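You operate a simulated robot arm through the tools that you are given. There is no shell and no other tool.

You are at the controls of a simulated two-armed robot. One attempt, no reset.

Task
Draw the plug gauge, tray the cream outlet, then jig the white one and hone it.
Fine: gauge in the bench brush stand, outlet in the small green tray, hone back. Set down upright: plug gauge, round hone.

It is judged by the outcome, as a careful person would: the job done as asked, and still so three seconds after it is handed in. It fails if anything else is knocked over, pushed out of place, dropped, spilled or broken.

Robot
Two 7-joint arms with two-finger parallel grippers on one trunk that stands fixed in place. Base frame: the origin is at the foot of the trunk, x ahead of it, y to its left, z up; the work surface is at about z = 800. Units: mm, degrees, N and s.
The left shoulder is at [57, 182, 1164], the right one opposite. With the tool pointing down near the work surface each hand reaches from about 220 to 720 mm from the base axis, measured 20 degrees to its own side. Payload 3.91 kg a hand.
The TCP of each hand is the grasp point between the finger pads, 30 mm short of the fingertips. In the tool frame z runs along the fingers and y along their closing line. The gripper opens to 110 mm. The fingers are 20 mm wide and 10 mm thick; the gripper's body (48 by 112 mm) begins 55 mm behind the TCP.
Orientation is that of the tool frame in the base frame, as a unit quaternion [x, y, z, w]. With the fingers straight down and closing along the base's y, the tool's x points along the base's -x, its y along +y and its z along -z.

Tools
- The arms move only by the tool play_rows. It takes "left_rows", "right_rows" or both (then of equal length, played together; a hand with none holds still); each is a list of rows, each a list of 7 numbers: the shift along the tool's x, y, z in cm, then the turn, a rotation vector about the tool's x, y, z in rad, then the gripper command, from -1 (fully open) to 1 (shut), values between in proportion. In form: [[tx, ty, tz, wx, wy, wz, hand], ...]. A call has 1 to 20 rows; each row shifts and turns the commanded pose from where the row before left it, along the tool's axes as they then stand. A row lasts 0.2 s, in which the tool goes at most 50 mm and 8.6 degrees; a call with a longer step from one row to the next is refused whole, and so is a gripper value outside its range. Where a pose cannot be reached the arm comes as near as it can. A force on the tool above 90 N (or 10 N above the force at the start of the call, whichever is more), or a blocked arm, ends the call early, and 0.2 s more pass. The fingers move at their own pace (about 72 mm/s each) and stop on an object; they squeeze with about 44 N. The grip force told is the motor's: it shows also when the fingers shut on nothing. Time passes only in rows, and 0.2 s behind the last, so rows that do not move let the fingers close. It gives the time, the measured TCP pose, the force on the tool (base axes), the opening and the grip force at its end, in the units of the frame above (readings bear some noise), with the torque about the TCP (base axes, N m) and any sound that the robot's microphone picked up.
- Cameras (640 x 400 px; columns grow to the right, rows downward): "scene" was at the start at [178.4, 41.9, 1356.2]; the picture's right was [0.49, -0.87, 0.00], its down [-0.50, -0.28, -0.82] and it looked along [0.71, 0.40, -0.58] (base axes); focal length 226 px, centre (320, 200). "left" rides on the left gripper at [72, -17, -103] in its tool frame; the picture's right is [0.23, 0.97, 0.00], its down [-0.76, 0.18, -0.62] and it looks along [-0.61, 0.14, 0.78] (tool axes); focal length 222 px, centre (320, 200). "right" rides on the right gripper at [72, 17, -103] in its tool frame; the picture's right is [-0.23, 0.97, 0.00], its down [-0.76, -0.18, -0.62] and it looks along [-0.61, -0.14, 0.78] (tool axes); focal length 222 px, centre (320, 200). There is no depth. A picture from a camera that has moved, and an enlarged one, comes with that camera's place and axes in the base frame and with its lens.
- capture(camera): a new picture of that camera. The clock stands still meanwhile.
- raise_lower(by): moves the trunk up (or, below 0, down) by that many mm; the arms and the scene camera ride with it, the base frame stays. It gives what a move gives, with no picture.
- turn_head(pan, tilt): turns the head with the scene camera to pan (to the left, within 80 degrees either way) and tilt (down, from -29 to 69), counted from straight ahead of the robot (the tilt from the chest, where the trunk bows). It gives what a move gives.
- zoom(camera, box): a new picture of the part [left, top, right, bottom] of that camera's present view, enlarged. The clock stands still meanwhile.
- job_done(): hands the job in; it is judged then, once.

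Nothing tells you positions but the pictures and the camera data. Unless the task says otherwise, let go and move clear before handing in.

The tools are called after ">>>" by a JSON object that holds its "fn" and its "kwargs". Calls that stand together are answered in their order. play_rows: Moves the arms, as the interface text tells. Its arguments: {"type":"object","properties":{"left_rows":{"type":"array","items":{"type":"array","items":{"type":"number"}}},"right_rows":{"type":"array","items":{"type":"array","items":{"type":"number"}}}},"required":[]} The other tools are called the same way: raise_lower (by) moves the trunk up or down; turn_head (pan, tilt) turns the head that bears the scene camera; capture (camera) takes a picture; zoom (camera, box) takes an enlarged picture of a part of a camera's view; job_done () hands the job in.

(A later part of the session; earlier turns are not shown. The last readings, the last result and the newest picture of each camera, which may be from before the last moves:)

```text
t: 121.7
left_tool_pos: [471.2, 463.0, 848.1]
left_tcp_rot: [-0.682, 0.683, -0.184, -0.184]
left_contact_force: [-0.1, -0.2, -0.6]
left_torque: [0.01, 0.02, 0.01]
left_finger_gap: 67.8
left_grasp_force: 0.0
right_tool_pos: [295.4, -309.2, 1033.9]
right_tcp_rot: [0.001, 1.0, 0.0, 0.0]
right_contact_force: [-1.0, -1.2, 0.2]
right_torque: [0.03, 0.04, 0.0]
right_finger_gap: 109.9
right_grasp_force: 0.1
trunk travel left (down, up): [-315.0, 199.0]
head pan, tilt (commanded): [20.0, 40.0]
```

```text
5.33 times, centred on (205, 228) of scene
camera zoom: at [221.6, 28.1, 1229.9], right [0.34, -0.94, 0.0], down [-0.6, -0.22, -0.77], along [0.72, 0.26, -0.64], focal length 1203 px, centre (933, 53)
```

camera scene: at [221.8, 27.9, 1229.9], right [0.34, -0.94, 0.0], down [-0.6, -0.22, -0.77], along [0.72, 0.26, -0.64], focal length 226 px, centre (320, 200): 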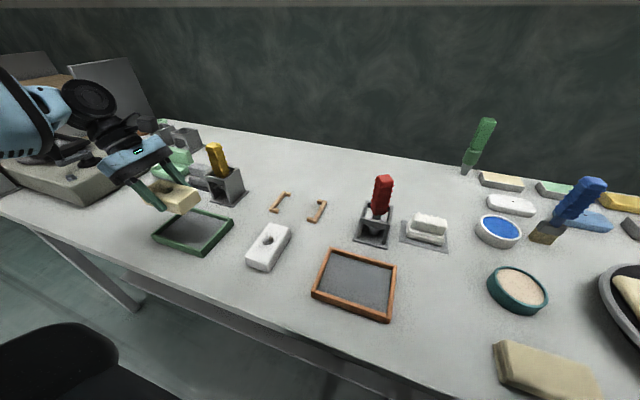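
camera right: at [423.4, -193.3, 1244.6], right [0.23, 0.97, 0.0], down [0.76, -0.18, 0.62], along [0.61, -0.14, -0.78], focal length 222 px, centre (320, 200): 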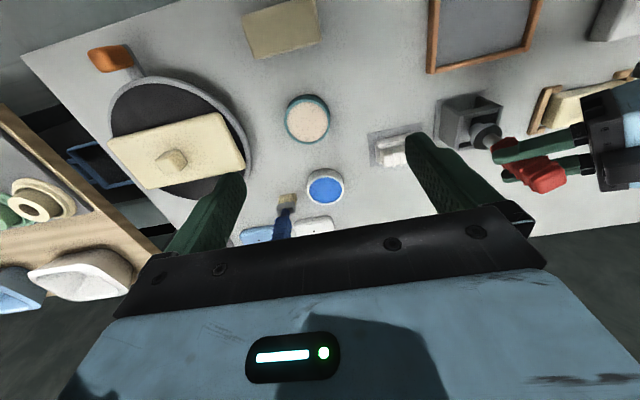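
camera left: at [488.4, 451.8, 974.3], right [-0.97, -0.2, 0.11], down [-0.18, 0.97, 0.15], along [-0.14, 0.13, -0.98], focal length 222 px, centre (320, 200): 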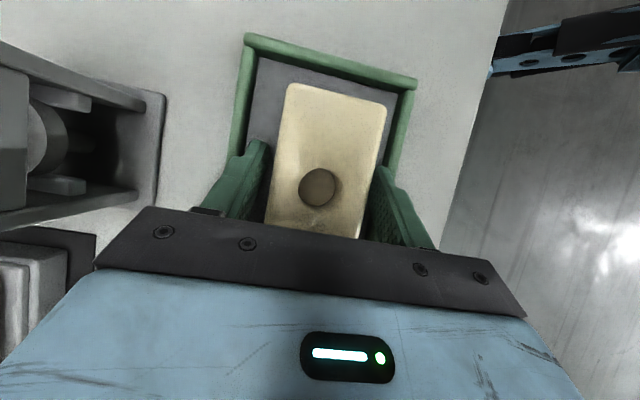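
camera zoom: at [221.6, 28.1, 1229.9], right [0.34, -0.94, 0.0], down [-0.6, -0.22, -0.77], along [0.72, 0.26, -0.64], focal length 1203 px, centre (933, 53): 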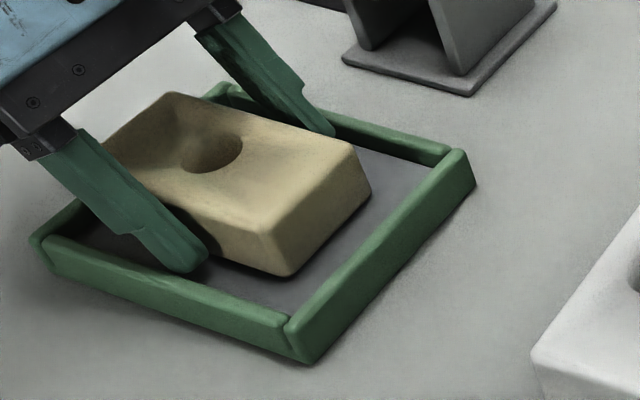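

The cream outlet is flat in the green tray. I'll back the fingers out along their axis and rise.

>>> {"fn": "play_rows", "kwargs": {"left_rows": [[0, 0, -2, 0, 0, 0, -0.23], [0, 0, -3, 0, 0, 0, -0.23], [0, 0, -4, 0, 0, 0, -0.23], [0, 0, -4, 0, 0, 0, -0.23], [0, 0, 0, 0, 0, 0, -0.23]]}}

>>> {"fn": "raise_lower", "kwargs": {"by": -40}}

>>> {"fn": "capture", "kwargs": {"camera": "scene"}}

```text
t: 122.9
left_tool_pos: [473.3, 527.3, 960.3]
left_tcp_rot: [0.683, -0.682, 0.185, 0.184]
left_contact_force: [-0.4, 0.7, 0.1]
left_torque: [0.01, 0.02, -0.03]
left_finger_gap: 67.6
left_grasp_force: 0.1
right_tool_pos: [295.7, -309.9, 1033.7]
right_tcp_rot: [0.0, 1.0, 0.0, 0.001]
right_contact_force: [0.2, -0.3, 0.2]
right_torque: [0.0, 0.01, -0.01]
right_finger_gap: 109.6
right_grasp_force: 0.0
trunk travel left (down, up): [-315.0, 199.0]
head pan, tilt (commanded): [20.0, 40.0]
```

```text
t: 123.7
left_tool_pos: [470.9, 527.6, 919.0]
left_tcp_rot: [0.683, -0.682, 0.185, 0.183]
left_contact_force: [-0.8, -0.1, 0.5]
left_torque: [-0.02, -0.01, -0.04]
left_finger_gap: 67.6
left_grasp_force: 0.0
right_tool_pos: [294.5, -310.2, 993.2]
right_tcp_rot: [0.001, 1.0, 0.0, 0.001]
right_contact_force: [-0.6, 0.5, -0.6]
right_torque: [-0.01, 0.01, 0.02]
right_finger_gap: 110.1
right_grasp_force: 0.1
trunk travel left (down, up): [-275.0, 239.0]
head pan, tilt (commanded): [20.0, 40.0]
```

```text
taken
camera scene: at [232.0, 28.0, 1190.0], right [0.34, -0.94, 0.0], down [-0.6, -0.22, -0.77], along [0.72, 0.26, -0.64], focal length 226 px, centre (320, 200)
```

scene: 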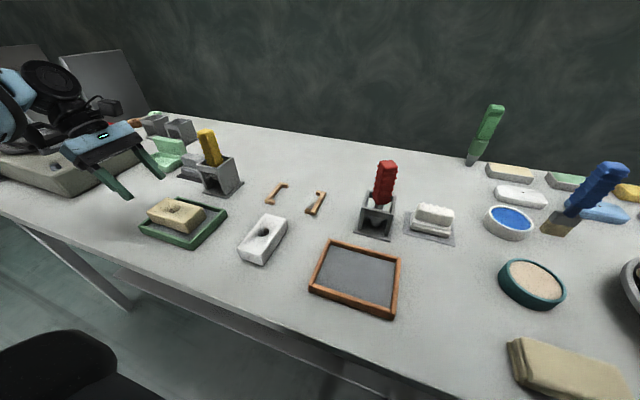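

>>> {"fn": "play_rows", "kwargs": {"left_rows": [[4.24, 0, 1.895, 0, 0, 0, -1], [4.24, 0, 1.895, 0, 0, 0, -1], [4.24, 0, 1.895, 0, 0, 0, -1], [4.24, 0, 1.895, 0, 0, 0, -1], [4.24, 0, 1.895, 0, 0, 0, -1], [4.24, 0, 1.895, 0, 0, 0, -1], [0, 0, 0, 0, -0.105, 0, -1], [0, 0, 0, 0, -0.105, 0, -1], [0, 0, 0, 0, -0.105, 0, -1], [0, 0, 0, 0, 0, 0, -1]]}}

>>> {"fn": "play_rows", "kwargs": {"left_rows": [[0, -4.48, 0, 0, 0, 0, -1], [0, -4.48, 0, 0, 0, 0, -1], [0, -4.48, 0, 0, 0, 0, -1], [0, -4.48, 0, 0, 0, 0, -1], [0, 0, 0, 0, 0, 0, -1]]}}

>>> {"fn": "capture", "kwargs": {"camera": "left"}}

```text
t: 125.9
left_tool_pos: [471.5, 252.7, 948.6]
left_tcp_rot: [0.703, -0.703, 0.075, 0.074]
left_contact_force: [-0.2, 0.5, -0.6]
left_torque: [-0.03, -0.03, -0.01]
left_finger_gap: 110.1
left_grasp_force: 0.1
right_tool_pos: [295.3, -310.7, 992.6]
right_tcp_rot: [0.001, 1.0, 0.0, 0.0]
right_contact_force: [0.9, -0.4, -0.2]
right_torque: [-0.02, -0.01, 0.01]
right_finger_gap: 109.9
right_grasp_force: 0.0
trunk travel left (down, up): [-275.0, 239.0]
head pan, tilt (commanded): [20.0, 40.0]
```

```text
t: 127.1
left_tool_pos: [649.6, 253.3, 951.3]
left_tcp_rot: [0.704, -0.702, 0.075, 0.073]
left_contact_force: [-1.1, 0.3, 0.1]
left_torque: [-0.02, -0.02, 0.0]
left_finger_gap: 110.1
left_grasp_force: 0.1
right_tool_pos: [293.5, -311.1, 992.8]
right_tcp_rot: [0.0, 1.0, 0.0, 0.0]
right_contact_force: [-0.6, 0.0, 0.6]
right_torque: [0.03, -0.01, -0.03]
right_finger_gap: 110.0
right_grasp_force: 0.0
trunk travel left (down, up): [-275.0, 239.0]
head pan, tilt (commanded): [20.0, 40.0]
```

```text
taken
camera left: at [665.3, 202.5, 1067.8], right [-0.97, -0.22, 0.05], down [-0.18, 0.87, 0.45], along [-0.14, 0.43, -0.89], focal length 222 px, centre (320, 200)
```

left: 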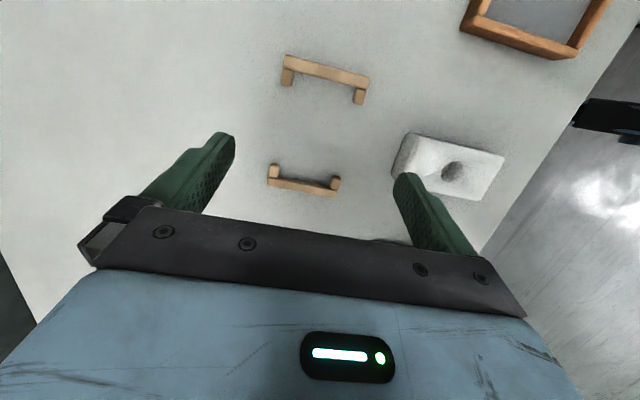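

>>> {"fn": "play_rows", "kwargs": {"left_rows": [[-0.61, 0, 3.3, 0, 0, 0, -1], [-0.61, 0, 3.3, 0, 0, 0, -1], [-0.61, 0, 3.3, 0, 0, 0, -1], [0, 0, 0, 0, 0, 0, -1]]}}

>>> {"fn": "capture", "kwargs": {"camera": "left"}}

```text
t: 128.1
left_tool_pos: [650.4, 249.4, 848.8]
left_tcp_rot: [0.703, -0.703, 0.076, 0.074]
left_contact_force: [-0.4, -1.1, 0.0]
left_torque: [-0.02, -0.01, 0.0]
left_finger_gap: 110.2
left_grasp_force: 0.1
right_tool_pos: [295.1, -310.9, 993.0]
right_tcp_rot: [-0.001, 1.0, 0.0, 0.0]
right_contact_force: [0.4, 0.9, 0.2]
right_torque: [0.0, 0.01, 0.04]
right_finger_gap: 109.9
right_grasp_force: 0.0
trunk travel left (down, up): [-275.0, 239.0]
head pan, tilt (commanded): [20.0, 40.0]
```

```text
taken
camera left: at [666.2, 200.7, 966.2], right [-0.97, -0.22, 0.05], down [-0.18, 0.88, 0.45], along [-0.14, 0.43, -0.89], focal length 222 px, centre (320, 200)
```

left: 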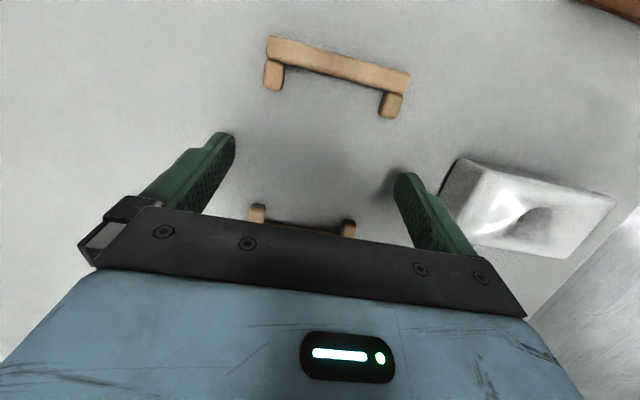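

>>> {"fn": "play_rows", "kwargs": {"left_rows": [[0, 0, 0, 0, -0.105, 0, -1], [0, 0, 0, 0, -0.105, 0, -1], [0, 0, 0, 0, 0, 0, -1]]}}

>>> {"fn": "zoom", "kwargs": {"camera": "left", "box": [230, 0, 430, 250]}}

```text
t: 128.9
left_tool_pos: [647.9, 262.3, 845.3]
left_tcp_rot: [0.708, -0.706, 0.0, -0.001]
left_contact_force: [0.5, 0.7, 0.2]
left_torque: [0.0, 0.01, -0.01]
left_finger_gap: 110.0
left_grasp_force: 0.0
left hand out of reach, approached as far as the arm can: row 2
right_tool_pos: [295.7, -310.6, 992.6]
right_tcp_rot: [-0.001, 1.0, 0.0, 0.0]
right_contact_force: [1.1, 0.2, -0.2]
right_torque: [0.0, 0.02, 0.0]
right_finger_gap: 109.9
right_grasp_force: 0.2
trunk travel left (down, up): [-275.0, 239.0]
head pan, tilt (commanded): [20.0, 40.0]
```

```text
1.60 times, centred on (330, 125) of left
camera zoom: at [664.1, 189.6, 949.7], right [-0.97, -0.23, 0.0], down [-0.18, 0.76, 0.62], along [-0.14, 0.61, -0.78], focal length 355 px, centre (304, 320)
```

zoom: 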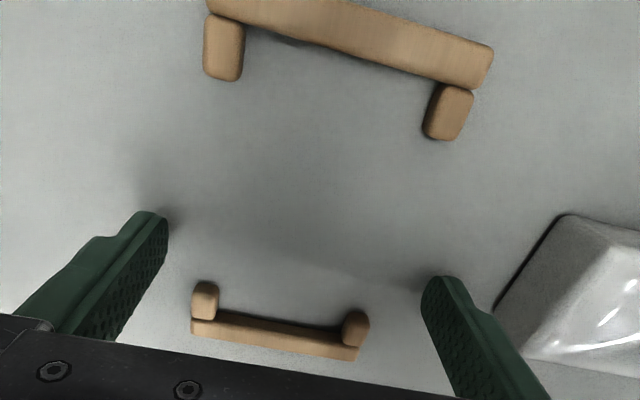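

Lean 12° at yaw +90 works at the jig, whose centre measures x≈650.4 with about ±1.7 mm clearance. Now I'll rise, go over the white block, and turn the hand to yaw 0 with the matching lean.

>>> {"fn": "play_rows", "kwargs": {"left_rows": [[0, 0, -3.5, 0, 0, 0, -1], [0, 0, -3.5, 0, 0, 0, -1], [0, 0, -3.5, 0, 0, 0, -1], [0.3, 4.0, 0, 0, 0, 0, -1], [0.3, 4.0, 0, 0, 0, 0, -1], [0.3, 4.0, 0, 0, 0, 0, -1], [0.3, 4.0, 0, 0, 0, 0, -1], [0, 0, 0, 0, 0, 0, -1]]}}

>>> {"fn": "play_rows", "kwargs": {"left_rows": [[0, 0, 0, 0, 0, 0.1428, -1], [0, 0, 0, 0, 0, 0.1428, -1], [0, 0, 0, 0, 0, 0.1428, -1], [0, 0, 0, 0, 0, 0.1428, -1], [0, 0, 0, 0, 0, 0.1428, -1], [0, 0, 0, 0, 0, 0.1428, -1], [0, 0, 0, 0, 0, 0.1428, -1], [0, 0, 0, 0, 0, 0.1428, -1], [0, 0, 0, 0, 0, 0.1428, -1], [0, 0, 0, 0, 0, 0.1428, -1], [0, 0, 0, 0, 0, 0.1428, -1], [0, 0, 0, 0, 0.105, 0, -1], [0, 0, 0, 0, 0.105, 0, -1], [0, 0, 0, 0, 0, 0, -1]]}}

>>> {"fn": "capture", "kwargs": {"camera": "left"}}

```text
t: 130.7
left_tool_pos: [485.3, 260.8, 927.0]
left_tcp_rot: [0.708, -0.706, 0.001, 0.001]
left_contact_force: [0.4, -0.2, 0.2]
left_torque: [-0.04, 0.02, -0.02]
left_finger_gap: 110.0
left_grasp_force: 0.1
left hand out of reach, approached as far as the arm can: row 2, 3
right_tool_pos: [296.0, -309.3, 993.0]
right_tcp_rot: [0.0, 1.0, 0.0, 0.001]
right_contact_force: [0.3, 0.6, -0.2]
right_torque: [0.0, -0.03, 0.01]
right_finger_gap: 109.9
right_grasp_force: 0.1
trunk travel left (down, up): [-275.0, 239.0]
head pan, tilt (commanded): [20.0, 40.0]
```

```text
t: 133.7
left_tool_pos: [485.6, 259.4, 927.2]
left_tcp_rot: [0.0, 0.995, -0.001, -0.104]
left_contact_force: [0.9, -1.3, 0.2]
left_torque: [0.03, -0.01, 0.0]
left_finger_gap: 110.0
left_grasp_force: 0.1
right_tool_pos: [295.6, -309.5, 991.7]
right_tcp_rot: [0.0, 1.0, 0.0, 0.0]
right_contact_force: [0.1, -0.5, -0.2]
right_torque: [0.0, -0.02, -0.02]
right_finger_gap: 109.9
right_grasp_force: 0.1
trunk travel left (down, up): [-275.0, 239.0]
head pan, tilt (commanded): [20.0, 40.0]
```

```text
taken
camera left: at [436.4, 242.4, 1044.0], right [-0.22, 0.97, 0.04], down [0.87, 0.18, 0.45], along [0.43, 0.14, -0.89], focal length 222 px, centre (320, 200)
```

left: 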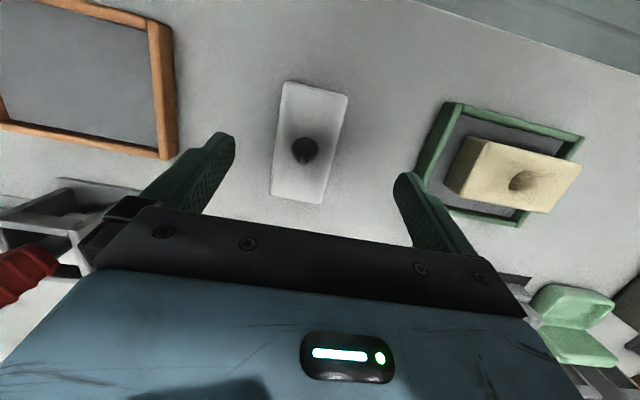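

>>> {"fn": "zoom", "kwargs": {"camera": "left", "box": [250, 70, 370, 220]}}

```text
2.67 times, centred on (310, 145) of left
camera zoom: at [436.4, 242.4, 1044.0], right [-0.22, 0.97, 0.04], down [0.87, 0.18, 0.45], along [0.43, 0.14, -0.89], focal length 592 px, centre (347, 347)
```

zoom: 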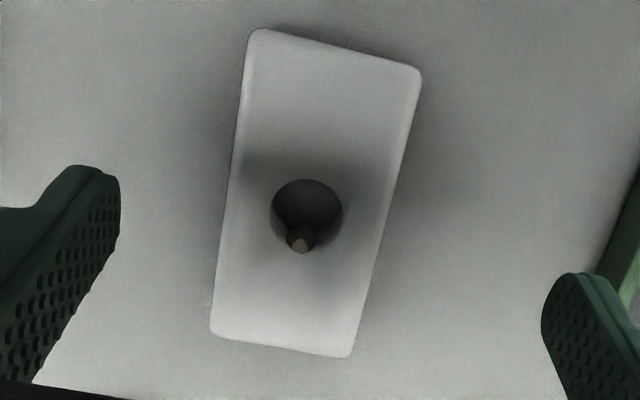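

The white block measures centred at (491, 250), aligned with the axes, with the burr on its far (+x) bore wall. I'll descend and grip it across y.

>>> {"fn": "play_rows", "kwargs": {"left_rows": [[-0.8, -0.33, 2.9, 0, 0, 0, -1], [-0.8, -0.33, 2.9, 0, 0, 0, -1], [-0.8, -0.33, 2.9, 0, 0, 0, -1], [0, 0, 0, 0, 0, 0, -1]]}}

>>> {"fn": "capture", "kwargs": {"camera": "left"}}

>>> {"fn": "zoom", "kwargs": {"camera": "scene", "box": [190, 140, 330, 280]}}

```text
t: 134.7
left_tool_pos: [490.8, 249.9, 837.7]
left_tcp_rot: [-0.001, 0.995, -0.001, -0.104]
left_contact_force: [-0.1, 0.1, -0.6]
left_torque: [-0.05, -0.02, -0.01]
left_finger_gap: 110.0
left_grasp_force: 0.0
right_tool_pos: [295.3, -310.8, 993.1]
right_tcp_rot: [0.0, 1.0, 0.0, 0.0]
right_contact_force: [-0.2, -0.2, -0.1]
right_torque: [0.01, -0.02, -0.01]
right_finger_gap: 110.1
right_grasp_force: 0.0
trunk travel left (down, up): [-275.0, 239.0]
head pan, tilt (commanded): [20.0, 40.0]
```

```text
taken
camera left: at [441.1, 232.1, 954.6], right [-0.22, 0.97, 0.04], down [0.87, 0.18, 0.45], along [0.43, 0.14, -0.89], focal length 222 px, centre (320, 200)
```

left: 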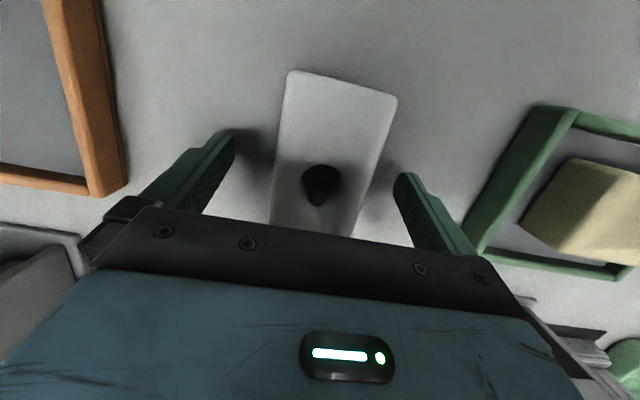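

```text
2.86 times, centred on (260, 210) of scene
camera zoom: at [231.9, 28.0, 1190.0], right [0.34, -0.94, 0.0], down [-0.6, -0.22, -0.77], along [0.72, 0.26, -0.64], focal length 645 px, centre (491, 171)
```

zoom: 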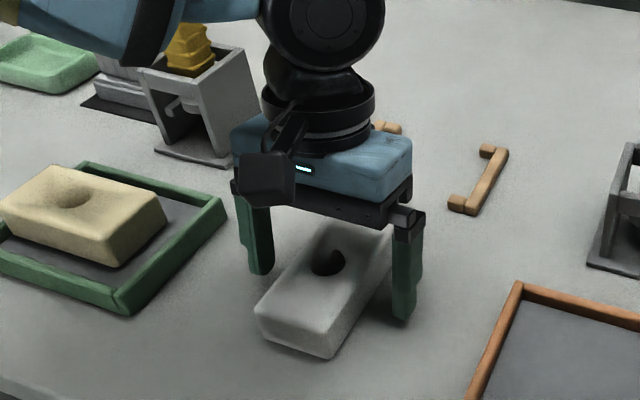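

>>> {"fn": "play_rows", "kwargs": {"left_rows": [[0, 0, 0, 0, 0, 0, -0.5], [0, 0, 0, 0, 0, 0, -0.2], [0, 0, 0, 0, 0, 0, 0.2], [0, 0, 0, 0, 0, 0, 1], [0, 0, 0, 0, 0, 0, 1], [0, 0, 0, 0, 0, 0, 1]]}}

>>> {"fn": "play_rows", "kwargs": {"left_rows": [[0.104, 0, -0.49, 0, 0, 0, 1], [0.104, 0, -0.49, 0, 0, 0, 1], [0.414, 0, -1.96, 0, 0, 0, 1], [0.414, 0, -1.96, 0, 0, 0, 1], [0.414, 0, -1.96, 0, 0, 0, 1], [0.414, 0, -1.96, 0, 0, 0, 1], [0, 0, 0, 0, 0, 0, 1]]}}

>>> {"fn": "capture", "kwargs": {"camera": "left"}}

```text
t: 136.1
left_tool_pos: [491.3, 250.3, 838.5]
left_tcp_rot: [-0.001, 0.995, -0.001, -0.104]
left_contact_force: [-0.6, 0.6, 0.5]
left_torque: [0.09, 0.14, -0.03]
left_finger_gap: 57.8
left_grasp_force: 44.2
right_tool_pos: [296.3, -309.9, 991.8]
right_tcp_rot: [0.0, 1.0, 0.001, 0.001]
right_contact_force: [-0.5, 1.0, 0.6]
right_torque: [-0.02, 0.02, -0.02]
right_finger_gap: 110.2
right_grasp_force: 0.0
trunk travel left (down, up): [-275.0, 239.0]
head pan, tilt (commanded): [20.0, 40.0]
```

```text
t: 137.7
left_tool_pos: [492.7, 249.5, 925.7]
left_tcp_rot: [0.0, 0.995, 0.0, -0.104]
left_contact_force: [-0.1, 0.3, -3.9]
left_torque: [0.01, 0.02, -0.01]
left_finger_gap: 58.1
left_grasp_force: 43.8
right_tool_pos: [295.2, -311.3, 992.9]
right_tcp_rot: [-0.001, 1.0, -0.001, -0.001]
right_contact_force: [0.6, 0.6, 0.4]
right_torque: [0.02, 0.01, -0.02]
right_finger_gap: 110.0
right_grasp_force: 0.1
trunk travel left (down, up): [-275.0, 239.0]
head pan, tilt (commanded): [20.0, 40.0]
```

```text
taken
camera left: at [442.7, 233.4, 1043.4], right [-0.22, 0.97, 0.04], down [0.87, 0.18, 0.45], along [0.43, 0.14, -0.89], focal length 222 px, centre (320, 200)
```

left: 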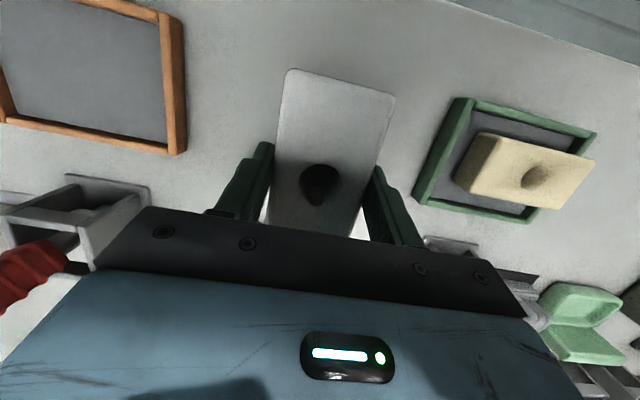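

The white outlet is held at 58 mm. I'll rotate it 90° in the air and carry it over the jig.

>>> {"fn": "play_rows", "kwargs": {"left_rows": [[0, 0, 0, 0.0296, 0, -0.14, 1], [0, 0, 0, 0.0296, 0, -0.14, 1], [0, 0, 0, 0.0296, 0, -0.14, 1], [0, 0, 0, 0.0296, 0, -0.14, 1], [0, 0, 0, 0.0296, 0, -0.14, 1], [0, 0, 0, 0.0296, 0, -0.14, 1], [0, 0, 0, 0.0296, 0, -0.14, 1], [0, 0, 0, 0.0296, 0, -0.14, 1], [0, 0, 0, 0.0296, 0, -0.14, 1], [0, 0, 0, 0.0296, 0, -0.14, 1], [0, 0, 0, 0.0296, 0, -0.14, 1], [0, 0, 0, 0, 0, 0, 1]]}}

>>> {"fn": "play_rows", "kwargs": {"left_rows": [[0, 0, 0, 0, 0, 0, 1]]}}

```text
t: 140.3
left_tool_pos: [491.3, 249.9, 927.3]
left_tcp_rot: [0.706, -0.7, 0.075, 0.074]
left_contact_force: [-0.3, -0.3, -3.9]
left_torque: [0.0, 0.03, -0.02]
left_finger_gap: 58.0
left_grasp_force: 43.7
right_tool_pos: [296.3, -309.1, 993.3]
right_tcp_rot: [0.0, 1.0, 0.0, 0.001]
right_contact_force: [0.2, 0.2, -1.0]
right_torque: [0.0, -0.01, 0.0]
right_finger_gap: 109.7
right_grasp_force: 0.0
trunk travel left (down, up): [-275.0, 239.0]
head pan, tilt (commanded): [20.0, 40.0]
```

```text
t: 140.7
left_tool_pos: [492.2, 250.3, 926.4]
left_tcp_rot: [0.705, -0.701, 0.075, 0.074]
left_contact_force: [0.8, 0.8, -3.7]
left_torque: [0.02, 0.01, -0.01]
left_finger_gap: 57.9
left_grasp_force: 44.5
right_tool_pos: [295.6, -311.2, 992.5]
right_tcp_rot: [0.0, 1.0, -0.001, 0.0]
right_contact_force: [-1.2, -0.1, -0.5]
right_torque: [-0.03, -0.02, -0.03]
right_finger_gap: 110.0
right_grasp_force: 0.0
trunk travel left (down, up): [-275.0, 239.0]
head pan, tilt (commanded): [20.0, 40.0]
```

>>> {"fn": "play_rows", "kwargs": {"left_rows": [[0.04, -3.96, 0, -0.0013, 0, 0.0064, 1], [0.04, -3.96, 0, 0, 0, 0, 1], [0.04, -3.96, 0, 0, 0, 0, 1], [0.04, -3.96, 0.03, 0, 0, 0, 1], [0, 0, 0, 0, 0, 0, 1], [0, 0, 0, 0, 0, 0, 1]]}}

>>> {"fn": "capture", "kwargs": {"camera": "left"}}

>>> {"fn": "zoom", "kwargs": {"camera": "scene", "box": [240, 140, 350, 250]}}

```text
t: 142.1
left_tool_pos: [652.8, 249.0, 927.1]
left_tcp_rot: [0.703, -0.703, 0.074, 0.075]
left_contact_force: [0.5, -0.2, -4.2]
left_torque: [0.01, 0.03, 0.01]
left_finger_gap: 57.9
left_grasp_force: 43.9
right_tool_pos: [296.8, -310.9, 992.5]
right_tcp_rot: [0.0, 1.0, 0.0, 0.001]
right_contact_force: [0.6, -0.3, -0.1]
right_torque: [0.0, 0.02, -0.02]
right_finger_gap: 110.2
right_grasp_force: 0.1
trunk travel left (down, up): [-275.0, 239.0]
head pan, tilt (commanded): [20.0, 40.0]
```

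```text
taken
camera left: at [669.0, 199.6, 1044.4], right [-0.97, -0.22, 0.05], down [-0.18, 0.88, 0.45], along [-0.14, 0.43, -0.89], focal length 222 px, centre (320, 200)
```

left: 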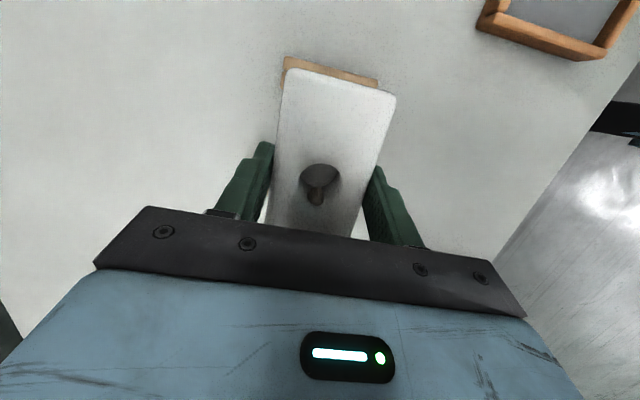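

```text
3.64 times, centred on (295, 195) of scene
camera zoom: at [233.4, 28.7, 1189.7], right [0.34, -0.94, 0.0], down [-0.6, -0.22, -0.77], along [0.72, 0.26, -0.64], focal length 820 px, centre (411, 218)
```

zoom: 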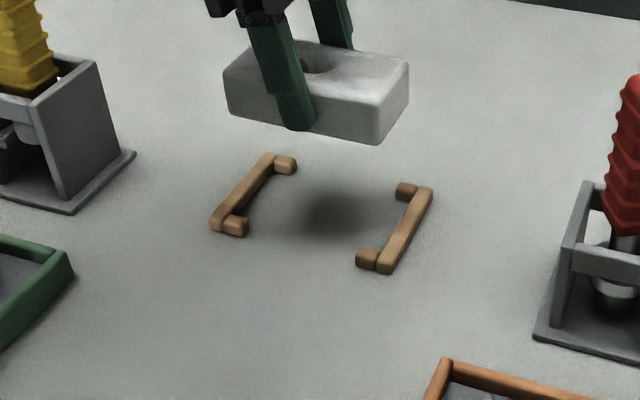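

>>> {"fn": "play_rows", "kwargs": {"left_rows": [[0, 0, 0, 0, 0, 0, 1]]}}

>>> {"fn": "play_rows", "kwargs": {"left_rows": [[0, 0, 0, 0, 0, 0, 1]]}}

>>> {"fn": "play_rows", "kwargs": {"left_rows": [[0, 0, 0, 0, 0, 0, 1]]}}

>>> {"fn": "zoom", "kwargs": {"camera": "left", "box": [260, 40, 420, 220]}}

```text
t: 142.5
left_tool_pos: [652.2, 248.8, 927.3]
left_tcp_rot: [-0.703, 0.704, -0.075, -0.075]
left_contact_force: [-0.1, -0.8, -4.2]
left_torque: [0.02, 0.03, 0.02]
left_finger_gap: 57.9
left_grasp_force: 43.6
right_tool_pos: [295.5, -310.6, 993.3]
right_tcp_rot: [0.0, 1.0, -0.001, 0.0]
right_contact_force: [0.4, 0.2, -0.6]
right_torque: [0.0, -0.01, 0.0]
right_finger_gap: 110.0
right_grasp_force: 0.1
trunk travel left (down, up): [-275.0, 239.0]
head pan, tilt (commanded): [20.0, 40.0]
```

```text
t: 142.9
left_tool_pos: [651.6, 248.3, 928.0]
left_tcp_rot: [0.703, -0.703, 0.075, 0.075]
left_contact_force: [1.0, 0.8, -4.6]
left_torque: [0.01, 0.01, 0.04]
left_finger_gap: 58.0
left_grasp_force: 43.7
right_tool_pos: [295.2, -309.3, 992.6]
right_tcp_rot: [0.0, 1.0, 0.0, 0.001]
right_contact_force: [0.1, -0.5, 0.4]
right_torque: [0.01, -0.02, 0.01]
right_finger_gap: 110.1
right_grasp_force: 0.0
trunk travel left (down, up): [-275.0, 239.0]
head pan, tilt (commanded): [20.0, 40.0]
```

```text
t: 143.3
left_tool_pos: [652.8, 248.1, 928.3]
left_tcp_rot: [-0.703, 0.703, -0.074, -0.075]
left_contact_force: [0.2, -1.0, -3.9]
left_torque: [0.01, 0.02, -0.02]
left_finger_gap: 58.1
left_grasp_force: 44.1
right_tool_pos: [295.4, -309.4, 993.3]
right_tcp_rot: [0.0, 1.0, -0.001, -0.001]
right_contact_force: [-0.8, -0.3, -0.6]
right_torque: [0.01, 0.0, 0.01]
right_finger_gap: 110.1
right_grasp_force: 0.1
trunk travel left (down, up): [-275.0, 239.0]
head pan, tilt (commanded): [20.0, 40.0]
```

```text
2.22 times, centred on (340, 130) of left
camera zoom: at [668.1, 198.8, 1045.4], right [-0.97, -0.22, 0.05], down [-0.18, 0.88, 0.45], along [-0.14, 0.43, -0.89], focal length 494 px, centre (276, 356)
```

zoom: 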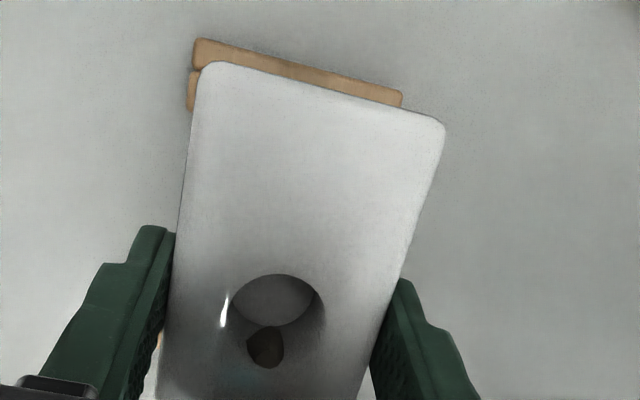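

>>> {"fn": "play_rows", "kwargs": {"left_rows": [[-0.49, 0.06, 2.28, 0, 0, 0, 1], [-0.49, 0.06, 2.28, 0, 0, 0, 1], [-0.49, 0.06, 2.28, 0, 0, 0, 1], [0, 0, 0, 0, 0, 0, 1], [0, 0, 0, 0, 0, 0, 1]]}}

>>> {"fn": "zoom", "kwargs": {"camera": "left", "box": [240, 30, 420, 240]}}

>>> {"fn": "zoom", "kwargs": {"camera": "scene", "box": [250, 150, 350, 230]}}

```text
t: 144.5
left_tool_pos: [648.7, 246.5, 856.9]
left_tcp_rot: [-0.703, 0.703, -0.075, -0.074]
left_contact_force: [-0.1, -0.1, -3.8]
left_torque: [0.06, 0.01, 0.01]
left_finger_gap: 57.9
left_grasp_force: 43.8
right_tool_pos: [296.4, -310.2, 992.5]
right_tcp_rot: [0.0, 1.0, 0.0, 0.0]
right_contact_force: [0.0, 0.2, 0.1]
right_torque: [-0.01, 0.03, 0.02]
right_finger_gap: 110.0
right_grasp_force: 0.0
trunk travel left (down, up): [-275.0, 239.0]
head pan, tilt (commanded): [20.0, 40.0]
```

```text
1.90 times, centred on (330, 135) of left
camera zoom: at [665.6, 197.6, 973.9], right [-0.97, -0.22, 0.05], down [-0.18, 0.88, 0.45], along [-0.14, 0.43, -0.89], focal length 423 px, centre (301, 324)
```

zoom: 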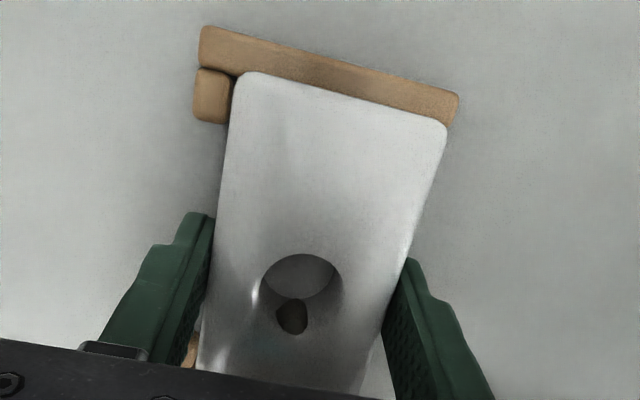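

```text
5.00 times, centred on (300, 190) of scene
camera zoom: at [232.6, 28.3, 1189.9], right [0.34, -0.94, 0.0], down [-0.6, -0.22, -0.77], along [0.72, 0.26, -0.64], focal length 1128 px, centre (420, 250)
```

zoom: 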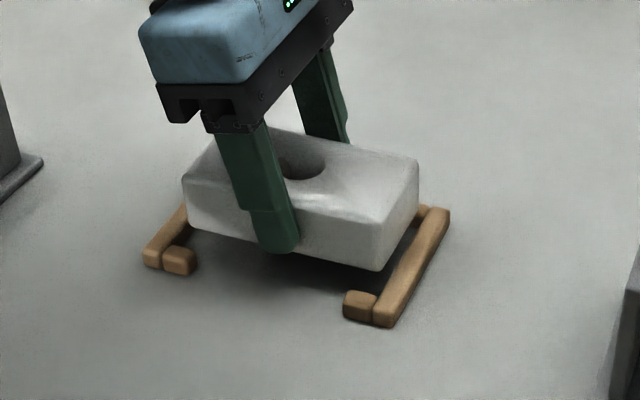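

>>> {"fn": "play_rows", "kwargs": {"left_rows": [[0, 0, 0, 0, 0, 0, 1]]}}

>>> {"fn": "play_rows", "kwargs": {"left_rows": [[0, 0, 0, 0, 0, 0, 1]]}}

>>> {"fn": "play_rows", "kwargs": {"left_rows": [[0, 0, 0, 0, 0, 0, 1]]}}

```text
t: 144.9
left_tool_pos: [649.6, 247.1, 856.8]
left_tcp_rot: [-0.703, 0.704, -0.074, -0.074]
left_contact_force: [0.3, -0.8, -4.2]
left_torque: [0.0, -0.01, 0.0]
left_finger_gap: 58.0
left_grasp_force: 44.3
right_tool_pos: [295.1, -309.8, 993.4]
right_tcp_rot: [0.0, 1.0, 0.0, -0.001]
right_contact_force: [0.4, 0.0, 0.9]
right_torque: [-0.03, 0.0, -0.03]
right_finger_gap: 109.9
right_grasp_force: 0.1
trunk travel left (down, up): [-275.0, 239.0]
head pan, tilt (commanded): [20.0, 40.0]
```

```text
t: 145.3
left_tool_pos: [649.8, 247.8, 858.6]
left_tcp_rot: [-0.703, 0.704, -0.074, -0.075]
left_contact_force: [-0.4, -0.8, -4.5]
left_torque: [0.0, 0.02, 0.01]
left_finger_gap: 58.0
left_grasp_force: 44.0
right_tool_pos: [296.2, -309.3, 993.3]
right_tcp_rot: [0.0, 1.0, 0.001, 0.0]
right_contact_force: [0.6, -0.2, 0.1]
right_torque: [0.02, -0.02, 0.0]
right_finger_gap: 109.9
right_grasp_force: 0.1
trunk travel left (down, up): [-275.0, 239.0]
head pan, tilt (commanded): [20.0, 40.0]
```

```text
t: 145.7
left_tool_pos: [648.7, 246.4, 857.1]
left_tcp_rot: [-0.702, 0.704, -0.074, -0.075]
left_contact_force: [-0.5, 0.3, -4.1]
left_torque: [0.02, 0.02, -0.03]
left_finger_gap: 57.8
left_grasp_force: 44.3
right_tool_pos: [296.5, -308.7, 993.5]
right_tcp_rot: [0.0, 1.0, 0.0, 0.0]
right_contact_force: [0.7, -0.1, 0.1]
right_torque: [-0.02, 0.02, 0.04]
right_finger_gap: 109.6
right_grasp_force: 0.0
trunk travel left (down, up): [-275.0, 239.0]
head pan, tilt (commanded): [20.0, 40.0]
```

>>> {"fn": "play_rows", "kwargs": {"left_rows": [[-0.176, -0.14, -0.04, 0, 0, 0, 1], [-0.126, 0, 0.587, 0, 0, 0, 1], [-0.126, 0, 0.587, 0, 0, 0, 1], [0, 0, 0, 0, 0, 0, 1]]}}

>>> {"fn": "zoom", "kwargs": {"camera": "left", "box": [240, 30, 420, 240]}}

>>> {"fn": "zoom", "kwargs": {"camera": "scene", "box": [250, 150, 350, 230]}}

```text
t: 146.7
left_tool_pos: [649.4, 248.9, 844.3]
left_tcp_rot: [-0.703, 0.704, -0.075, -0.076]
left_contact_force: [-0.2, 0.3, -3.8]
left_torque: [0.03, 0.01, -0.02]
left_finger_gap: 57.9
left_grasp_force: 44.2
right_tool_pos: [295.3, -309.9, 992.8]
right_tcp_rot: [0.0, 1.0, 0.0, 0.0]
right_contact_force: [-0.2, 0.1, 0.5]
right_torque: [-0.01, 0.0, 0.03]
right_finger_gap: 110.0
right_grasp_force: 0.1
trunk travel left (down, up): [-275.0, 239.0]
head pan, tilt (commanded): [20.0, 40.0]
```

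```text
1.90 times, centred on (330, 135) of left
camera zoom: at [666.6, 199.3, 961.5], right [-0.97, -0.22, 0.05], down [-0.18, 0.88, 0.45], along [-0.14, 0.43, -0.89], focal length 423 px, centre (301, 324)
```

zoom: 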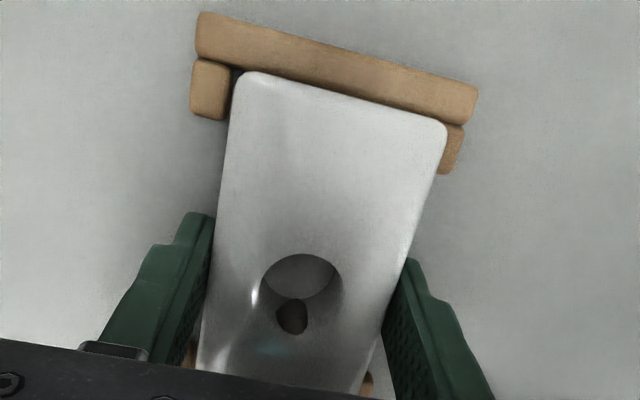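

```text
5.00 times, centred on (300, 190) of scene
camera zoom: at [232.5, 28.2, 1189.9], right [0.34, -0.94, 0.0], down [-0.6, -0.22, -0.77], along [0.72, 0.26, -0.64], focal length 1128 px, centre (420, 250)
```

zoom: 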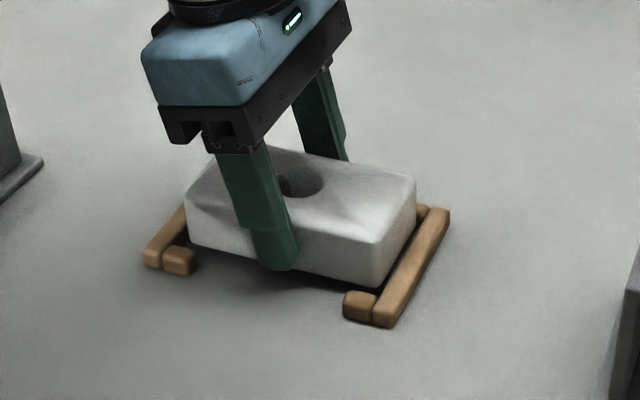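

>>> {"fn": "play_rows", "kwargs": {"left_rows": [[-0.063, 0, 0.293, 0, 0, 0, 1], [-0.042, 0, 0.196, 0, 0, 0, 1], [0, 0, 0, 0, 0, 0, 1]]}}

>>> {"fn": "play_rows", "kwargs": {"left_rows": [[-0.042, 0, 0.196, 0, 0, 0, 1], [0, 0, 0, 0, 0, 0, 1]]}}

```text
t: 147.5
left_tool_pos: [650.8, 249.5, 840.4]
left_tcp_rot: [-0.702, 0.704, -0.074, -0.075]
left_contact_force: [-0.8, 0.2, -3.6]
left_torque: [0.01, 0.0, 0.0]
left_finger_gap: 57.7
left_grasp_force: 44.2
right_tool_pos: [295.9, -311.1, 991.6]
right_tcp_rot: [0.0, 1.0, 0.0, 0.0]
right_contact_force: [-0.2, -0.4, 0.8]
right_torque: [0.02, 0.04, -0.01]
right_finger_gap: 109.8
right_grasp_force: 0.0
trunk travel left (down, up): [-275.0, 239.0]
head pan, tilt (commanded): [20.0, 40.0]
```

```text
t: 148.1
left_tool_pos: [650.3, 249.7, 838.8]
left_tcp_rot: [-0.703, 0.704, -0.074, -0.074]
left_contact_force: [-0.1, 0.0, -3.8]
left_torque: [0.02, 0.0, 0.0]
left_finger_gap: 57.9
left_grasp_force: 43.9
right_tool_pos: [295.7, -309.7, 993.1]
right_tcp_rot: [-0.001, 1.0, 0.0, -0.001]
right_contact_force: [0.7, -0.5, -0.9]
right_torque: [-0.02, -0.01, -0.01]
right_finger_gap: 109.9
right_grasp_force: 0.0
trunk travel left (down, up): [-275.0, 239.0]
head pan, tilt (commanded): [20.0, 40.0]
```

>>> {"fn": "play_rows", "kwargs": {"left_rows": [[-0.021, 0, 0.098, 0, 0, 0, 1], [0, 0, 0, 0, 0, 0, 1]]}}

>>> {"fn": "play_rows", "kwargs": {"left_rows": [[-0.021, 0, 0.098, 0, 0, 0, 1], [0, 0, 0, 0, 0, 0, 1]]}}

>>> {"fn": "zoom", "kwargs": {"camera": "left", "box": [240, 30, 420, 240]}}

>>> {"fn": "zoom", "kwargs": {"camera": "scene", "box": [250, 150, 350, 230]}}

```text
t: 148.7
left_tool_pos: [650.2, 249.7, 837.7]
left_tcp_rot: [-0.703, 0.704, -0.075, -0.075]
left_contact_force: [0.9, -0.2, -1.5]
left_torque: [0.19, 0.07, 0.02]
left_finger_gap: 57.7
left_grasp_force: 44.2
right_tool_pos: [295.9, -309.5, 992.3]
right_tcp_rot: [0.0, 1.0, 0.0, 0.0]
right_contact_force: [0.0, 0.1, 0.3]
right_torque: [0.0, -0.01, -0.02]
right_finger_gap: 109.7
right_grasp_force: 0.1
trunk travel left (down, up): [-275.0, 239.0]
head pan, tilt (commanded): [20.0, 40.0]
```

```text
t: 149.3
left_tool_pos: [649.8, 249.3, 837.9]
left_tcp_rot: [-0.703, 0.704, -0.075, -0.074]
left_contact_force: [2.2, -1.0, 5.3]
left_torque: [0.43, 0.17, -0.07]
left_finger_gap: 58.0
left_grasp_force: 43.5
right_tool_pos: [296.2, -310.6, 992.9]
right_tcp_rot: [-0.001, 1.0, 0.001, 0.001]
right_contact_force: [0.2, -0.4, -0.5]
right_torque: [0.02, 0.01, 0.0]
right_finger_gap: 110.1
right_grasp_force: 0.1
trunk travel left (down, up): [-275.0, 239.0]
head pan, tilt (commanded): [20.0, 40.0]
```

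```text
1.90 times, centred on (330, 135) of left
camera zoom: at [666.1, 199.9, 954.8], right [-0.97, -0.22, 0.05], down [-0.18, 0.88, 0.45], along [-0.14, 0.43, -0.89], focal length 423 px, centre (301, 324)
```

zoom: 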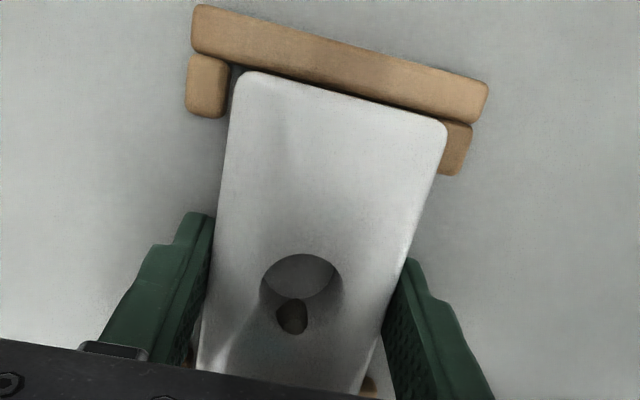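

```text
5.00 times, centred on (300, 190) of scene
camera zoom: at [232.0, 27.7, 1190.1], right [0.34, -0.94, 0.0], down [-0.6, -0.22, -0.77], along [0.72, 0.26, -0.64], focal length 1128 px, centre (420, 250)
```

zoom: 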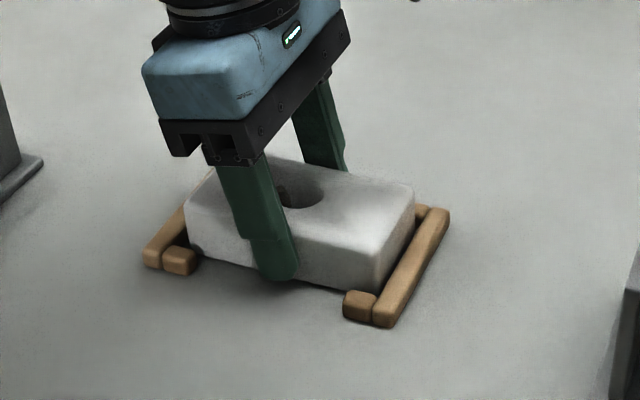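

The white outlet is seated in the jig on the bench. I'll open and retreat upward along the fingers, then check how it sits.

>>> {"fn": "play_rows", "kwargs": {"left_rows": [[0, 0, 0, 0, 0, 0, -0.05], [0, 0, 0, 0, 0, 0, -0.2], [0, 0, 0, 0, 0, 0, -0.4], [0, 0, 0, 0, 0, 0, -0.4], [0, 0, -2, 0, 0, 0, -0.4], [0, 0, -3, 0, 0, 0, -0.4], [0, 0, -4, 0, 0, 0, -0.4], [0, 0, 0, 0, 0, 0, -0.4]]}}

>>> {"fn": "capture", "kwargs": {"camera": "left"}}

>>> {"fn": "zoom", "kwargs": {"camera": "left", "box": [230, 30, 410, 240]}}

>>> {"fn": "zoom", "kwargs": {"camera": "scene", "box": [250, 150, 350, 230]}}

```text
t: 151.1
left_tool_pos: [650.2, 270.1, 923.0]
left_tcp_rot: [-0.702, 0.704, -0.075, -0.075]
left_contact_force: [-0.2, 0.2, -0.9]
left_torque: [-0.01, 0.0, -0.01]
left_finger_gap: 77.0
left_grasp_force: 0.1
right_tool_pos: [295.9, -310.4, 992.7]
right_tcp_rot: [0.001, 1.0, 0.0, 0.0]
right_contact_force: [0.3, -0.1, -0.5]
right_torque: [0.02, -0.01, 0.0]
right_finger_gap: 110.0
right_grasp_force: 0.1
trunk travel left (down, up): [-275.0, 239.0]
head pan, tilt (commanded): [20.0, 40.0]
```

```text
taken
camera left: at [665.1, 220.2, 1040.7], right [-0.97, -0.22, 0.05], down [-0.18, 0.88, 0.45], along [-0.14, 0.43, -0.89], focal length 222 px, centre (320, 200)
```

left: 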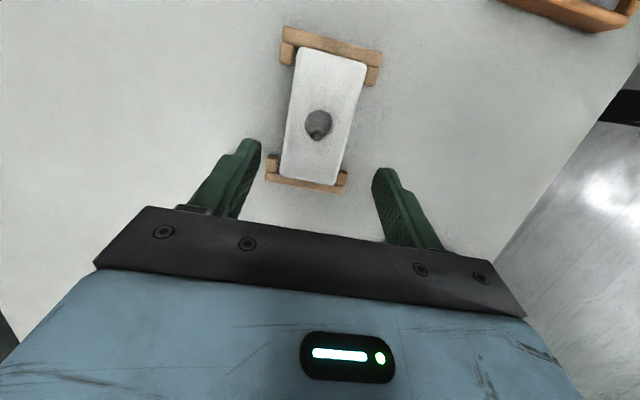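

```text
1.90 times, centred on (320, 135) of left
camera zoom: at [665.1, 220.2, 1040.7], right [-0.97, -0.22, 0.05], down [-0.18, 0.88, 0.45], along [-0.14, 0.43, -0.89], focal length 423 px, centre (320, 324)
```

zoom: 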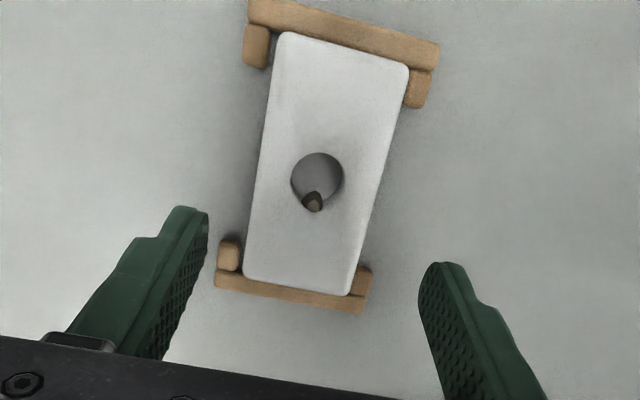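

```text
5.00 times, centred on (300, 190) of scene
camera zoom: at [232.5, 28.2, 1189.9], right [0.34, -0.94, 0.0], down [-0.6, -0.22, -0.77], along [0.72, 0.26, -0.64], focal length 1128 px, centre (420, 250)
```

zoom: 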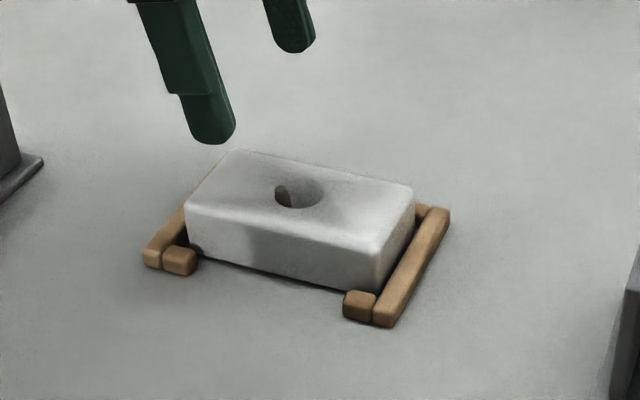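

The white outlet sits squarely in the jig, with its burr on the +y side of the bore. Next is the round hone: I'll move the hand to open space, restore the yaw-0 forward lean, and raise the trunk again for lifting height.

>>> {"fn": "play_rows", "kwargs": {"left_rows": [[0, 4.4, 0, 0, 0, 0, -0.4], [0, 4.4, 0, 0, 0, 0, -0.4], [0, 4.4, -2, 0, 0, 0, -0.4], [0, 0, 0, -0.03, 0, 0.1397, -0.4], [0, 0, 0, -0.03, 0, 0.1397, -0.4], [0, 0, 0, -0.03, 0, 0.1397, -0.4], [0, 0, 0, -0.03, 0, 0.1397, -0.4], [0, 0, 0, -0.03, 0, 0.1397, -0.4], [0, 0, 0, -0.03, 0, 0.1397, -0.4], [0, 0, 0, -0.03, 0, 0.1397, -0.4], [0, 0, 0, -0.03, 0, 0.1397, -0.4], [0, 0, 0, -0.03, 0, 0.1397, -0.4], [0, 0, 0, -0.03, 0, 0.1397, -0.4], [0, 0, 0, -0.03, 0, 0.1397, -0.4], [0, 0, 0, 0, -0.118, 0, -0.4], [0, 0, 0, 0, -0.118, 0, -0.4], [0, 0, 0, 0, -0.118, 0, -0.4], [0, 0, 0, 0, -0.118, 0, -0.4], [0, 0, 0, 0, 0, 0, -0.4]]}}

>>> {"fn": "raise_lower", "kwargs": {"by": 90}}

>>> {"fn": "capture", "kwargs": {"camera": "left"}}

>>> {"fn": "capture", "kwargs": {"camera": "scene"}}

```text
t: 155.1
left_tool_pos: [518.8, 272.9, 943.7]
left_tcp_rot: [0.001, 0.991, -0.001, 0.131]
left_contact_force: [0.1, 0.1, -0.8]
left_torque: [0.0, 0.01, 0.01]
left_finger_gap: 77.2
left_grasp_force: 0.1
right_tool_pos: [296.0, -310.6, 993.6]
right_tcp_rot: [0.001, 1.0, 0.0, 0.0]
right_contact_force: [-0.2, -0.4, -0.4]
right_torque: [-0.02, 0.0, 0.0]
right_finger_gap: 110.0
right_grasp_force: 0.1
trunk travel left (down, up): [-275.0, 239.0]
head pan, tilt (commanded): [20.0, 40.0]
```

```text
t: 156.4
left_tool_pos: [519.3, 273.0, 1034.2]
left_tcp_rot: [0.001, 0.992, 0.0, 0.13]
left_contact_force: [-0.3, 0.3, 0.5]
left_torque: [-0.04, 0.02, 0.0]
left_finger_gap: 77.0
left_grasp_force: 0.0
right_tool_pos: [295.2, -310.1, 1083.1]
right_tcp_rot: [0.0, 1.0, 0.0, -0.001]
right_contact_force: [0.1, -0.3, 0.2]
right_torque: [0.01, 0.0, -0.02]
right_finger_gap: 110.1
right_grasp_force: 0.0
trunk travel left (down, up): [-365.0, 149.0]
head pan, tilt (commanded): [20.0, 40.0]
```

```text
taken
camera left: at [421.2, 256.1, 1115.1], right [-0.22, 0.97, -0.06], down [0.58, 0.18, 0.8], along [0.79, 0.14, -0.6], focal length 222 px, centre (320, 200)
```

left: 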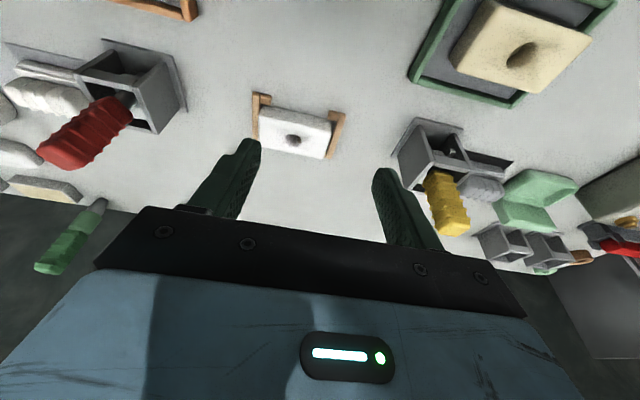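

```text
taken
camera scene: at [207.8, 28.1, 1280.9], right [0.34, -0.94, 0.0], down [-0.6, -0.22, -0.77], along [0.72, 0.26, -0.64], focal length 226 px, centre (320, 200)
```

scene: 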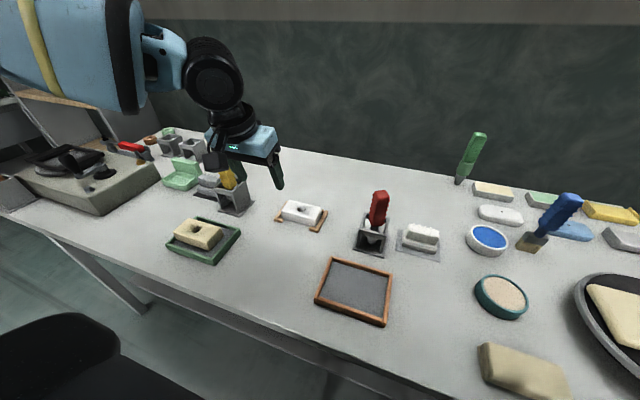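

>>> {"fn": "play_rows", "kwargs": {"left_rows": [[-0.8, 3.8, 0.02, 0, 0, 0, -0.6], [-0.8, 3.8, 0.02, 0, 0, 0, -0.6], [-0.8, 3.8, 0.02, 0, 0, 0, -0.6], [-0.8, 3.8, 0.02, 0, 0, 0, -0.6], [-0.8, 3.8, 0.02, 0, 0, 0, -0.6], [0, 0, 0, 0, 0, 0, -0.6]]}}

>>> {"fn": "capture", "kwargs": {"camera": "left"}}

>>> {"fn": "zoom", "kwargs": {"camera": "left", "box": [240, 60, 400, 200]}}

>>> {"fn": "zoom", "kwargs": {"camera": "scene", "box": [190, 150, 270, 230]}}

```text
t: 157.8
left_tool_pos: [556.6, 462.8, 1042.6]
left_tcp_rot: [0.001, 0.991, 0.0, 0.131]
left_contact_force: [0.2, -0.4, 0.0]
left_torque: [-0.03, -0.04, -0.01]
left_finger_gap: 88.0
left_grasp_force: 0.1
right_tool_pos: [295.4, -309.5, 1081.7]
right_tcp_rot: [0.0, 1.0, 0.001, 0.0]
right_contact_force: [0.4, -0.4, 0.1]
right_torque: [0.02, 0.0, 0.01]
right_finger_gap: 109.9
right_grasp_force: 0.1
trunk travel left (down, up): [-365.0, 149.0]
head pan, tilt (commanded): [20.0, 40.0]
```

```text
taken
camera left: at [459.4, 445.6, 1125.2], right [-0.22, 0.97, -0.06], down [0.58, 0.18, 0.8], along [0.79, 0.14, -0.6], focal length 222 px, centre (320, 200)
```

left: 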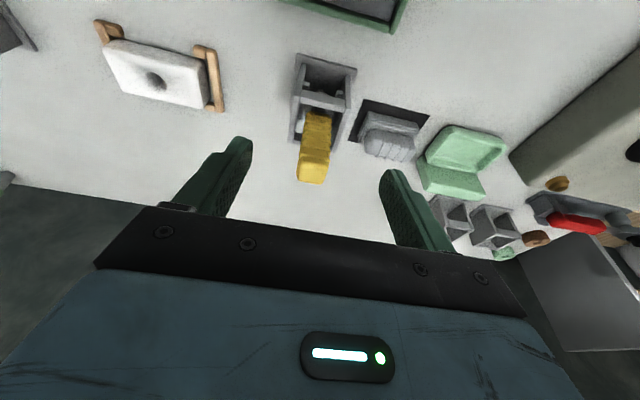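

```text
2.86 times, centred on (320, 130) of left
camera zoom: at [459.4, 445.6, 1125.2], right [-0.22, 0.97, -0.06], down [0.58, 0.18, 0.8], along [0.79, 0.14, -0.6], focal length 635 px, centre (320, 400)
```

zoom: 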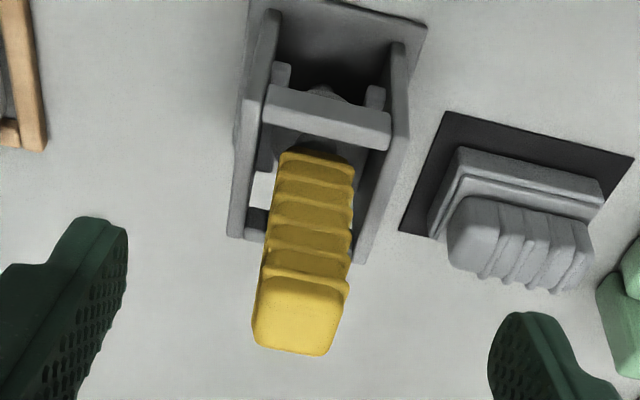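

```text
5.00 times, centred on (230, 190) of scene
camera zoom: at [207.5, 27.6, 1281.0], right [0.34, -0.94, 0.0], down [-0.6, -0.22, -0.77], along [0.72, 0.26, -0.64], focal length 1128 px, centre (770, 250)
```

zoom: 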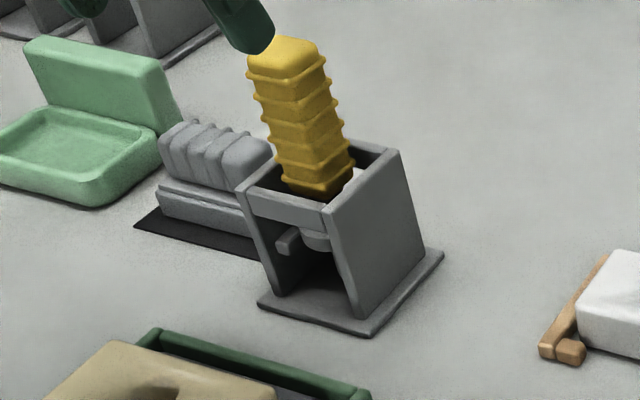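

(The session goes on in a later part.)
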